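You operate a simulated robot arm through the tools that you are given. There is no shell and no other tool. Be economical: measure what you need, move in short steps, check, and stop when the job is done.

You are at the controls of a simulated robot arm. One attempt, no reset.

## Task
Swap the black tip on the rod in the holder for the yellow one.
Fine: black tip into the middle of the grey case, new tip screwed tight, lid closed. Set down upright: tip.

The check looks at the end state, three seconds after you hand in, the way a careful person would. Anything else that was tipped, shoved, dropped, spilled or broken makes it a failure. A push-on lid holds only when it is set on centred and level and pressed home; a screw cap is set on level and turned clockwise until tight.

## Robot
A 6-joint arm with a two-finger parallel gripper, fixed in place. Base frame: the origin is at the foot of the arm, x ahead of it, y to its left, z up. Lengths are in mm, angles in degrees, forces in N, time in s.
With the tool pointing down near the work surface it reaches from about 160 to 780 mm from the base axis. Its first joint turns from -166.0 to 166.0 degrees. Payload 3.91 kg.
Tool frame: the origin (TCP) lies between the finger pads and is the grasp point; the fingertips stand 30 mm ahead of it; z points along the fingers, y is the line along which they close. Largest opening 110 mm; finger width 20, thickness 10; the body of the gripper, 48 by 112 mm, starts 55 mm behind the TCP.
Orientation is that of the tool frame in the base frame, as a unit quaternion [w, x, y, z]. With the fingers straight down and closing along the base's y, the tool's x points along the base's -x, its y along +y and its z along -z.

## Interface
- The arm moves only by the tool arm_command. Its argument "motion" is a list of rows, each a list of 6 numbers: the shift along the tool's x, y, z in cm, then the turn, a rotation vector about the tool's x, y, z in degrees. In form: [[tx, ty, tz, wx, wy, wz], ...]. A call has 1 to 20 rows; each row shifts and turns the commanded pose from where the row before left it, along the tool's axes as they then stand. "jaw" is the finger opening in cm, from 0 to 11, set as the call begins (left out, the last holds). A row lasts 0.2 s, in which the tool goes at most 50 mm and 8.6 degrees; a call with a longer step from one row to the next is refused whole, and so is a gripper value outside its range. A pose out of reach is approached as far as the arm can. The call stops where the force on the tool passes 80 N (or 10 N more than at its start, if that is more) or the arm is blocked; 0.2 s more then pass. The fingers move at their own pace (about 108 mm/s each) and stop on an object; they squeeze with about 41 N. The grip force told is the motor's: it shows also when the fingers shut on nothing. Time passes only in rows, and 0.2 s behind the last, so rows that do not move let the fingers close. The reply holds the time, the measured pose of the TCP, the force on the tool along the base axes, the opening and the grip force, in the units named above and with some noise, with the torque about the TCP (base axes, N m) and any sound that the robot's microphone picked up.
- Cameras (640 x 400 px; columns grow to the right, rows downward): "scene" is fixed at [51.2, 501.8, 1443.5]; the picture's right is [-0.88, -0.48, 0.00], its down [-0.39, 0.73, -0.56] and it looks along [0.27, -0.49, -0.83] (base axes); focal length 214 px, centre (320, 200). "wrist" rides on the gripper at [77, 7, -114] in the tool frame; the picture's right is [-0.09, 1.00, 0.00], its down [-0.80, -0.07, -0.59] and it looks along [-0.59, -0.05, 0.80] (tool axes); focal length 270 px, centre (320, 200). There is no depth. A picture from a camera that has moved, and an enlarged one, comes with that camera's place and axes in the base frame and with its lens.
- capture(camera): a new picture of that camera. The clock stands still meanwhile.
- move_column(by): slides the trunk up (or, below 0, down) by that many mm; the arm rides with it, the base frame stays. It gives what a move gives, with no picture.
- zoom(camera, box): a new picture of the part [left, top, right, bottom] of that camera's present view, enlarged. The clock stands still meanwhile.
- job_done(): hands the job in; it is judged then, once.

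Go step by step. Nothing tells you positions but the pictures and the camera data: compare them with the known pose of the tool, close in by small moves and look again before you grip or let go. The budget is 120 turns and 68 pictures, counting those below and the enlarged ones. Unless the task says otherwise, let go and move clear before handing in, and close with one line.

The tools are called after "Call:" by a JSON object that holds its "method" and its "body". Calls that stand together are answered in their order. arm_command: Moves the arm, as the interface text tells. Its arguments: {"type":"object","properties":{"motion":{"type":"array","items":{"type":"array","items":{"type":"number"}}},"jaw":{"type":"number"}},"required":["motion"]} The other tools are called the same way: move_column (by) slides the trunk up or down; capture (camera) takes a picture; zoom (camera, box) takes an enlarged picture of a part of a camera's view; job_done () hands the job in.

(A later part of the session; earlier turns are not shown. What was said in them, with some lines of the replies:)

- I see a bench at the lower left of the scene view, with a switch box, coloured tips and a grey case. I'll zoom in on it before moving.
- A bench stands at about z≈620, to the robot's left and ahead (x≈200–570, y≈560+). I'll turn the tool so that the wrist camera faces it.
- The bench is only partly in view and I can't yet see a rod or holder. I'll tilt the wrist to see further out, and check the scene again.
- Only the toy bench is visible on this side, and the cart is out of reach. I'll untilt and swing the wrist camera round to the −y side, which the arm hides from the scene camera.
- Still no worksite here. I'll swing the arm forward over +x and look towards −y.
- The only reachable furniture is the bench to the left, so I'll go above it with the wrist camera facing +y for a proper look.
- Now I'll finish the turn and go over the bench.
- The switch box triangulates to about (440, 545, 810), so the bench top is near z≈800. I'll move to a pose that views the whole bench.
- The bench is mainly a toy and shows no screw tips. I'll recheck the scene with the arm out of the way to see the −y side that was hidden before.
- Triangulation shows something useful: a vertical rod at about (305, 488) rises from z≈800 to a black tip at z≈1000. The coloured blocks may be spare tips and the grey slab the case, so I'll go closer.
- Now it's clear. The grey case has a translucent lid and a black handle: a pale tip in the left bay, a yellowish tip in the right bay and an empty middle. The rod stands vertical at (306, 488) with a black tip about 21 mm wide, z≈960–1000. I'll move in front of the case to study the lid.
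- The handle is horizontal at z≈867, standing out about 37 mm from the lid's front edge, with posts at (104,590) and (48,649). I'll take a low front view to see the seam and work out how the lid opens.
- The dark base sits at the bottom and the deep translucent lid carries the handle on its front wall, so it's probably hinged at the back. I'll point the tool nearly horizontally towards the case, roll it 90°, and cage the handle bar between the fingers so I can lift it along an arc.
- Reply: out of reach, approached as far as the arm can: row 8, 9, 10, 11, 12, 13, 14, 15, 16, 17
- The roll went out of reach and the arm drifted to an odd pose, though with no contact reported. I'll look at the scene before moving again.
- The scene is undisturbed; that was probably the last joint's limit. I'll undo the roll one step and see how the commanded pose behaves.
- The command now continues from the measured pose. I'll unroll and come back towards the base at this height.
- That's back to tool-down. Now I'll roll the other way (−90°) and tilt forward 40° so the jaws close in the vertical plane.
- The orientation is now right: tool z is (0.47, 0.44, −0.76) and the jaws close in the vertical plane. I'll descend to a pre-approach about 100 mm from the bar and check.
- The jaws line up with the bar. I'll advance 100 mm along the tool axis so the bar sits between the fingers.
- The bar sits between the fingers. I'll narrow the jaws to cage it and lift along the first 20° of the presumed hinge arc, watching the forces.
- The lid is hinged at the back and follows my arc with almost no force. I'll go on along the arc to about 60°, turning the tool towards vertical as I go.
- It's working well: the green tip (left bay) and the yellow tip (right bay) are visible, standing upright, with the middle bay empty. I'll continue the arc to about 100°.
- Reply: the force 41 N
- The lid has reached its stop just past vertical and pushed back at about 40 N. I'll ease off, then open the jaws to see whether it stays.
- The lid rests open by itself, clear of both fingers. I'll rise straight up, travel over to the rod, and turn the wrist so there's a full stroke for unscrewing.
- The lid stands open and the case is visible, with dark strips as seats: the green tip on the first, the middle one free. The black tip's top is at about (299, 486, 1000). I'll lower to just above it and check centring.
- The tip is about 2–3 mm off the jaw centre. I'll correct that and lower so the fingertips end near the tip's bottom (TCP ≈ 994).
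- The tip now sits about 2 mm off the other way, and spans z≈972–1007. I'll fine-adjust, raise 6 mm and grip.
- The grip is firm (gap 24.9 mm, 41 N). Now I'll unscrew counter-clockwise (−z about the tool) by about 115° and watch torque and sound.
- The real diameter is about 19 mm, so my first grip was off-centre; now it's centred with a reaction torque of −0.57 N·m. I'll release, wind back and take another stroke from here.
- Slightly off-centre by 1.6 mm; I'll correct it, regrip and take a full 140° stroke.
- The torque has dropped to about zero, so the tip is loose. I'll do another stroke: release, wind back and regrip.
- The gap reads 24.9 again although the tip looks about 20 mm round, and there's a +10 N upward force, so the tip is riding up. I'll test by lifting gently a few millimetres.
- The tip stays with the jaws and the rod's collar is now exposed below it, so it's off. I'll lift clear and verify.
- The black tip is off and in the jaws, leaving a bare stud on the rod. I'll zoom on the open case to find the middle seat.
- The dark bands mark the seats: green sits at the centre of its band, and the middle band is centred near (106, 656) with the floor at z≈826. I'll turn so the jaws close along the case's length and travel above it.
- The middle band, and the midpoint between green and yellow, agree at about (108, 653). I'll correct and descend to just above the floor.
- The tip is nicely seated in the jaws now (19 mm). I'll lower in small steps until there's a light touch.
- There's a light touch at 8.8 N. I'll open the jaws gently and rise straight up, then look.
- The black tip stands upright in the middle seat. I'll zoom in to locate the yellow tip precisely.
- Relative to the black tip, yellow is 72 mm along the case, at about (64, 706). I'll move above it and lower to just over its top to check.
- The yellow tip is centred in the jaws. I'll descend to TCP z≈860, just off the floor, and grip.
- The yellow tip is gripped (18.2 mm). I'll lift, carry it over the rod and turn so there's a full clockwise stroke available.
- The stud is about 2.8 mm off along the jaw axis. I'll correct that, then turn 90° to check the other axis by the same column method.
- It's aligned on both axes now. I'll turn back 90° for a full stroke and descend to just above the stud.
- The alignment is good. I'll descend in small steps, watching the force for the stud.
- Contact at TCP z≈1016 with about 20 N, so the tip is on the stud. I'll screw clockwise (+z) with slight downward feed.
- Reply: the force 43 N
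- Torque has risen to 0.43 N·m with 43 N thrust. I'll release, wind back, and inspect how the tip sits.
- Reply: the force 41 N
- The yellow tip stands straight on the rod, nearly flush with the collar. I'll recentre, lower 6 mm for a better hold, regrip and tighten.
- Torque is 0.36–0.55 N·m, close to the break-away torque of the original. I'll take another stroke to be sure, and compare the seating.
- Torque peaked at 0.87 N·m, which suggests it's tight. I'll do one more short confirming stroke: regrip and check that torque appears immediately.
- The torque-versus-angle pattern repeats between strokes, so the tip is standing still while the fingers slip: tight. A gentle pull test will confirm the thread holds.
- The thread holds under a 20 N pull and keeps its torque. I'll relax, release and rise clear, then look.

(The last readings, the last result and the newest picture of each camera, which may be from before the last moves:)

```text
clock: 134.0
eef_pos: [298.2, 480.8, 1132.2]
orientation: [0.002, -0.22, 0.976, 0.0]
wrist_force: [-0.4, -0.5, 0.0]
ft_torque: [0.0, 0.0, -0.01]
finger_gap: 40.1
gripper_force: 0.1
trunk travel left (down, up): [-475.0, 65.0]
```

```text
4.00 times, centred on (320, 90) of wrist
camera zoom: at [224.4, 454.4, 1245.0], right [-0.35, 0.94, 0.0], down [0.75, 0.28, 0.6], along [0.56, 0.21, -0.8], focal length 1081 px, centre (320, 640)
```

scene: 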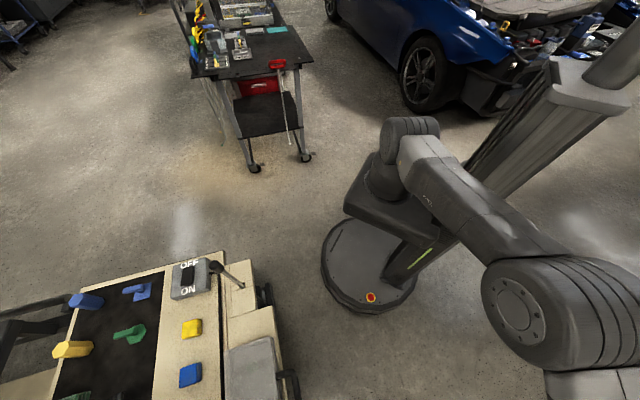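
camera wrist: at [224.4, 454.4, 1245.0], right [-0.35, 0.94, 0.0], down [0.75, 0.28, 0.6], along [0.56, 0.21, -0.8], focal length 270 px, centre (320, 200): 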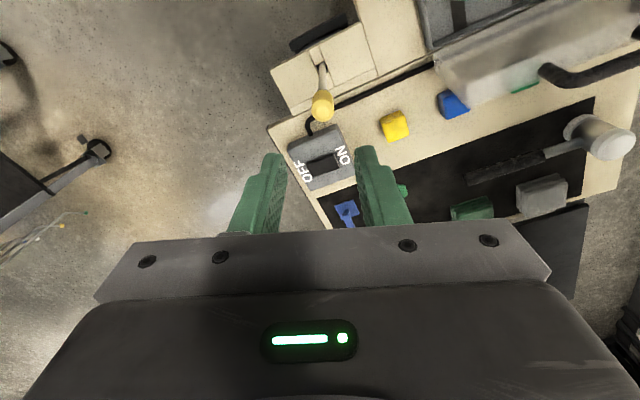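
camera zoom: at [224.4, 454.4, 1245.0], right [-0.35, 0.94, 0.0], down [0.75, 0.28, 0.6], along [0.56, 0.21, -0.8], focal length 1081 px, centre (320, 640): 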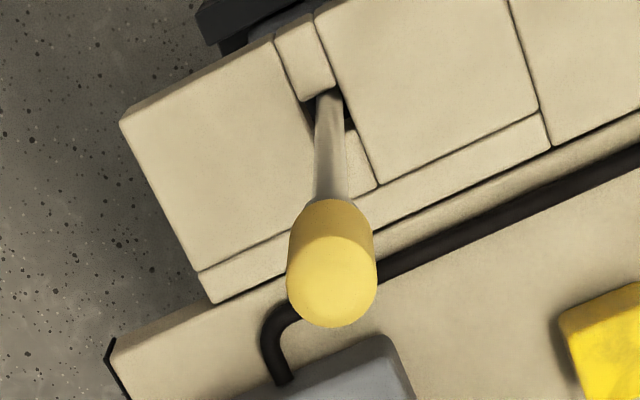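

The yellow tip sits straight and flush on the collar. Now for closing the lid: I'll return above the handle with the same orientation used when opening.

Call:
{"method": "arm_command", "body": {"motion": [[0, 0, 0, 0, 0, -8.315], [0, 0, 0, 0, 0, -8.315], [0, 0, 0, 0, 0, -8.315], [0, 0, 0, 0, 0, -8.315], [0, 0, 0, 0, 0, -8.315], [0, 0, 0, 0, 0, -8.315], [0, 0, 0, 0, 0, -8.315], [0, 0, 0, 0, 0, -8.315], [0, 0, 0, 0, 0, -8.315], [0, 0, 0, 0, 0, -8.315], [0, 0, 0, 0, 0, -8.315], [0, 0, 0, 0, 0, -8.315], [0, 0, 0, 0, 0, -8.315], [-4.23, -1.39, 0, 0, 0, 0], [-4.23, -1.39, 0, 0, 0, 0], [-4.23, -1.39, 0, 0, 0, 0], [-4.23, -1.39, 0, 0, 0, 0], [-4.23, -1.39, 0, 0, 0, 0], [-4.23, -1.39, 0, 0, 0, 0]], "jaw": 5.5}}

Call:
{"method": "arm_command", "body": {"motion": [[0, 0, 3, 0, 0, 0], [0, 0, 3, 0, 0, 0], [0, 0, 2, 0, 0, 0]]}}

Call:
{"method": "capture", "body": {"camera": "wrist"}}

```text
clock: 138.0
eef_pos: [182.7, 724.2, 1125.0]
orientation: [0.0, 0.919, -0.394, 0.003]
wrist_force: [0.4, 0.8, 0.0]
ft_torque: [-0.05, -0.02, 0.04]
finger_gap: 55.2
gripper_force: 0.0
trunk travel left (down, up): [-475.0, 65.0]
```

```text
clock: 138.8
eef_pos: [182.5, 722.8, 1044.8]
orientation: [-0.001, 0.919, -0.395, 0.002]
wrist_force: [-1.1, 0.0, -0.2]
ft_torque: [-0.01, 0.01, 0.01]
finger_gap: 54.9
gripper_force: 0.0
trunk travel left (down, up): [-475.0, 65.0]
```

```text
7 pictures are left
camera wrist: at [229.5, 663.3, 1159.8], right [-0.78, -0.62, 0.0], down [-0.5, 0.63, 0.59], along [-0.37, 0.47, -0.81], focal length 270 px, centre (320, 200)
```

wrist: 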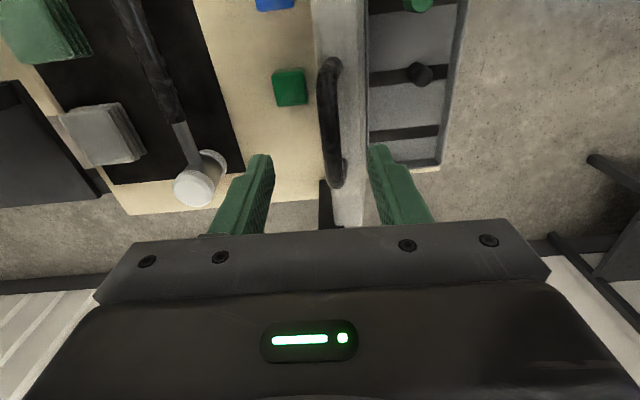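

The handle bar lies between the open fingers. I'll descend 54 mm and narrow the jaws to cage it.

Call:
{"method": "arm_command", "body": {"motion": [[0, 0, 2, 0, 0, 0], [0, 0, 2, 0, 0, 0], [0, 0, 1.4, 0, 0, 0], [0, 0, 0, 0, 0, 0]]}}

Call:
{"method": "arm_command", "body": {"motion": [[0, 0, 0, 0, 0, 0], [0, 0, 0, 0, 0, 0]], "jaw": 2.6}}

Call:
{"method": "capture", "body": {"camera": "wrist"}}

```text
clock: 139.8
eef_pos: [182.6, 724.7, 990.4]
orientation: [-0.001, 0.919, -0.394, 0.002]
wrist_force: [-0.7, -0.5, -0.5]
ft_torque: [0.0, 0.05, -0.03]
finger_gap: 55.1
gripper_force: 0.0
trunk travel left (down, up): [-475.0, 65.0]
```

```text
clock: 140.4
eef_pos: [181.1, 724.7, 989.7]
orientation: [-0.002, 0.919, -0.395, 0.003]
wrist_force: [-2.0, -2.7, -1.1]
ft_torque: [-0.04, -0.05, 0.01]
finger_gap: 27.8
gripper_force: 1.5
trunk travel left (down, up): [-475.0, 65.0]
```

```text
6 pictures are left
camera wrist: at [227.7, 664.2, 1104.3], right [-0.78, -0.62, 0.0], down [-0.5, 0.63, 0.59], along [-0.37, 0.47, -0.81], focal length 270 px, centre (320, 200)
```

wrist: 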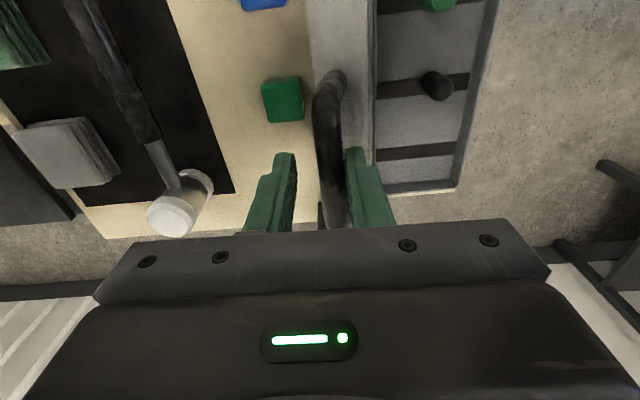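

The bar is caged. I'll reverse the arc down to about 50° first and check.

Call:
{"method": "arm_command", "body": {"motion": [[0, 0.57, -0.37, 0, 0, 0], [0, 0.57, -0.36, 5, 0, 0], [0, 1.34, -0.26, 0, 0, 0], [0, 1.34, -0.25, 5, 0, 0], [0, 1.35, -0.15, 0, 0, 0], [0, 1.35, -0.15, 5, 0, 0], [0, 1.36, -0.04, 0, 0, 0], [0, 1.36, -0.03, 5, 0, 0], [0, 1.36, 0.08, 0, 0, 0], [0, 1.37, 0.07, 5, 0, 0]]}}

Call:
{"method": "capture", "body": {"camera": "wrist"}}

```text
clock: 142.6
eef_pos: [98.3, 643.7, 982.2]
orientation: [-0.2, 0.897, -0.385, 0.088]
wrist_force: [0.3, -0.1, -0.4]
ft_torque: [0.03, -0.03, -0.01]
finger_gap: 26.0
gripper_force: 0.1
trunk travel left (down, up): [-475.0, 65.0]
```

```text
5 pictures are left
camera wrist: at [109.7, 550.5, 1082.1], right [-0.71, -0.56, -0.43], down [-0.69, 0.45, 0.57], along [-0.12, 0.7, -0.71], focal length 270 px, centre (320, 200)
```

wrist: 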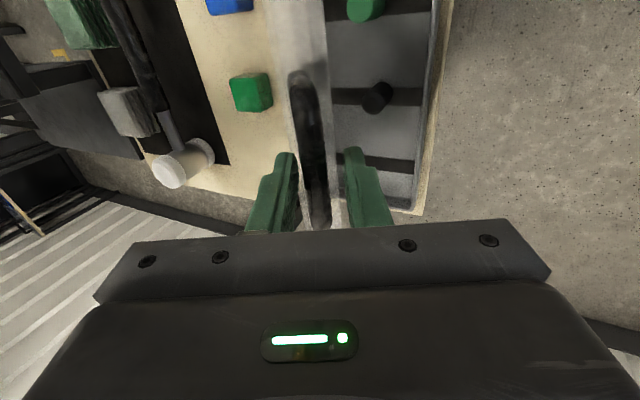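

It tracks well. I'll continue down the arc to the closed position.

Call:
{"method": "arm_command", "body": {"motion": [[0, 1.34, 0.18, 0, 0, 0], [0, 1.35, 0.19, 5, 0, 0], [0, 1.33, 0.29, 0, 0, 0], [0, 1.33, 0.29, 5, 0, 0], [0, 1.3, 0.4, 0, 0, 0], [0, 1.3, 0.4, 5, 0, 0], [0, 1.17, 0.5, 0, 0, 0], [0, 1.18, 0.49, 0, 0, 0], [0, 1.07, 0.69, 0, 0, 0], [0, 1.08, 0.69, 0, 0, 0], [0, 0, 0, 0, 0, 0]]}}

Call:
{"method": "capture", "body": {"camera": "wrist"}}

```text
clock: 145.0
eef_pos: [39.3, 588.2, 880.0]
orientation: [-0.315, 0.863, -0.37, 0.137]
wrist_force: [-0.2, 0.3, 0.4]
ft_torque: [0.0, 0.0, -0.04]
finger_gap: 26.0
gripper_force: 0.1
trunk travel left (down, up): [-475.0, 65.0]
```

```text
4 pictures are left
camera wrist: at [34.7, 477.9, 963.2], right [-0.61, -0.46, -0.64], down [-0.79, 0.36, 0.5], along [0.0, 0.81, -0.58], focal length 270 px, centre (320, 200)
```

wrist: 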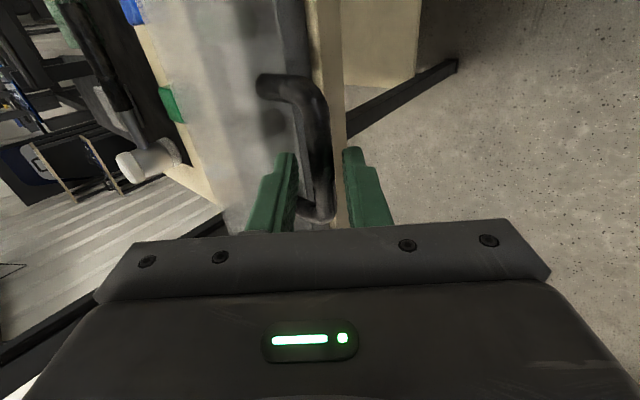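

The handle is back at its original place. I'll press gently in the closing direction to make sure the lid is fully down.

Call:
{"method": "arm_command", "body": {"motion": [[0, 0.2, 0.17, 0, 0, 0], [0, 0.2, 0.17, 0, 0, 0], [0, 0.2, 0.17, 0, 0, 0], [0, 0, 0, 0, 0, 0]]}}

Call:
{"method": "arm_command", "body": {"motion": [[0, 0.2, 0.1, 0, 0, 0], [0, 0.2, 0.1, 0, 0, 0], [0, 0, 0, 0, 0, 0]]}}

```text
clock: 146.0
eef_pos: [40.7, 588.8, 873.9]
orientation: [-0.314, 0.863, -0.371, 0.138]
wrist_force: [0.1, -0.1, -0.8]
ft_torque: [-0.02, -0.01, 0.0]
finger_gap: 26.0
gripper_force: 0.0
trunk travel left (down, up): [-475.0, 65.0]
```

```text
clock: 146.8
eef_pos: [39.4, 587.1, 870.4]
orientation: [-0.316, 0.862, -0.371, 0.137]
wrist_force: [1.4, 2.1, 2.8]
ft_torque: [0.04, -0.06, 0.02]
finger_gap: 27.6
gripper_force: 1.8
trunk travel left (down, up): [-475.0, 65.0]
```

There's contact now with light resistance. One slightly firmer press, then I'll back off, open the jaws and retreat along the tool axis.

Call:
{"method": "arm_command", "body": {"motion": [[0, 0.2, 0.1, 0, 0, 0], [0, 0, 0, 0, 0, 0]]}}

Call:
{"method": "arm_command", "body": {"motion": [[0, -0.5, -0.2, 0, 0, 0], [0, -0.2, -0.2, 0, 0, 0]], "jaw": 3.4}}

Call:
{"method": "arm_command", "body": {"motion": [[0, 0, -1, 0, 0, 0], [0, 0, -2, 0, 0, 0], [0, 0, -3, 0, 0, 0], [0, 0, -4, 0, 0, 0], [0, 0, -4, 0, 0, 0], [0, 0, -4, 0, 0, 0]]}}

Call:
{"method": "capture", "body": {"camera": "wrist"}}

```text
clock: 147.4
eef_pos: [37.3, 587.0, 869.0]
orientation: [-0.317, 0.863, -0.37, 0.136]
wrist_force: [3.2, 2.8, 9.1]
ft_torque: [0.11, -0.2, 0.0]
finger_gap: 30.5
gripper_force: 4.6
trunk travel left (down, up): [-475.0, 65.0]
```

```text
clock: 148.0
eef_pos: [38.5, 589.7, 876.1]
orientation: [-0.315, 0.863, -0.37, 0.137]
wrist_force: [-0.9, 0.9, 0.3]
ft_torque: [-0.04, 0.0, 0.02]
finger_gap: 34.0
gripper_force: 0.1
trunk travel left (down, up): [-475.0, 65.0]
```

```text
clock: 149.4
eef_pos: [-43.6, 511.1, 1013.0]
orientation: [-0.315, 0.863, -0.371, 0.137]
wrist_force: [-0.3, -0.2, -0.3]
ft_torque: [0.03, 0.0, -0.01]
finger_gap: 34.3
gripper_force: 0.1
trunk travel left (down, up): [-475.0, 65.0]
```

```text
3 pictures are left
camera wrist: at [-49.0, 402.4, 1095.7], right [-0.61, -0.46, -0.64], down [-0.79, 0.35, 0.5], along [0.0, 0.81, -0.58], focal length 270 px, centre (320, 200)
```

wrist: 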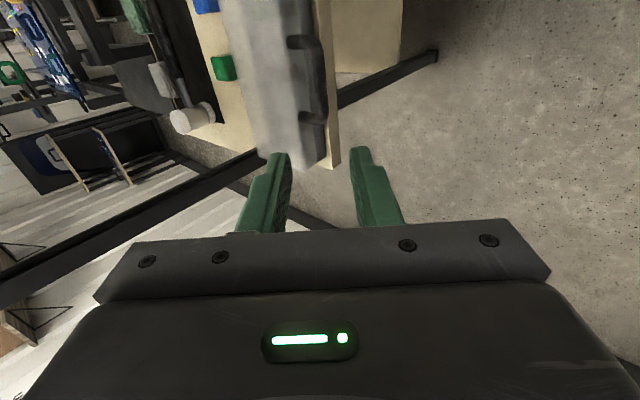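

The lid is down and I'm clear. One last scene check of the case and rod.

Call:
{"method": "zoom", "body": {"camera": "scene", "box": [150, 230, 320, 400]}}

```text
2.35 times, centred on (235, 315) of scene
camera zoom: at [51.2, 501.8, 1443.5], right [-0.88, -0.48, 0.0], down [-0.39, 0.73, -0.56], along [0.27, -0.49, -0.83], focal length 505 px, centre (520, -71)
```

zoom: 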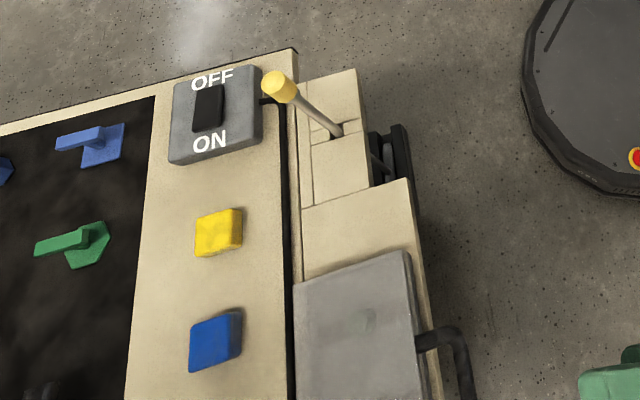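

The yellow tip is on the rod, the lid is closed, and the bench is otherwise as it was, so I'm handing in.

Call:
{"method": "job_done", "body": {}}

```text
The job is handed in.
```

The yellow tip is screwed onto the rod, the black tip stands upright in the middle of the grey case, and the lid is closed. I judged the yellow tip tight from about 0.84 N·m of torque and a 20 N pull.
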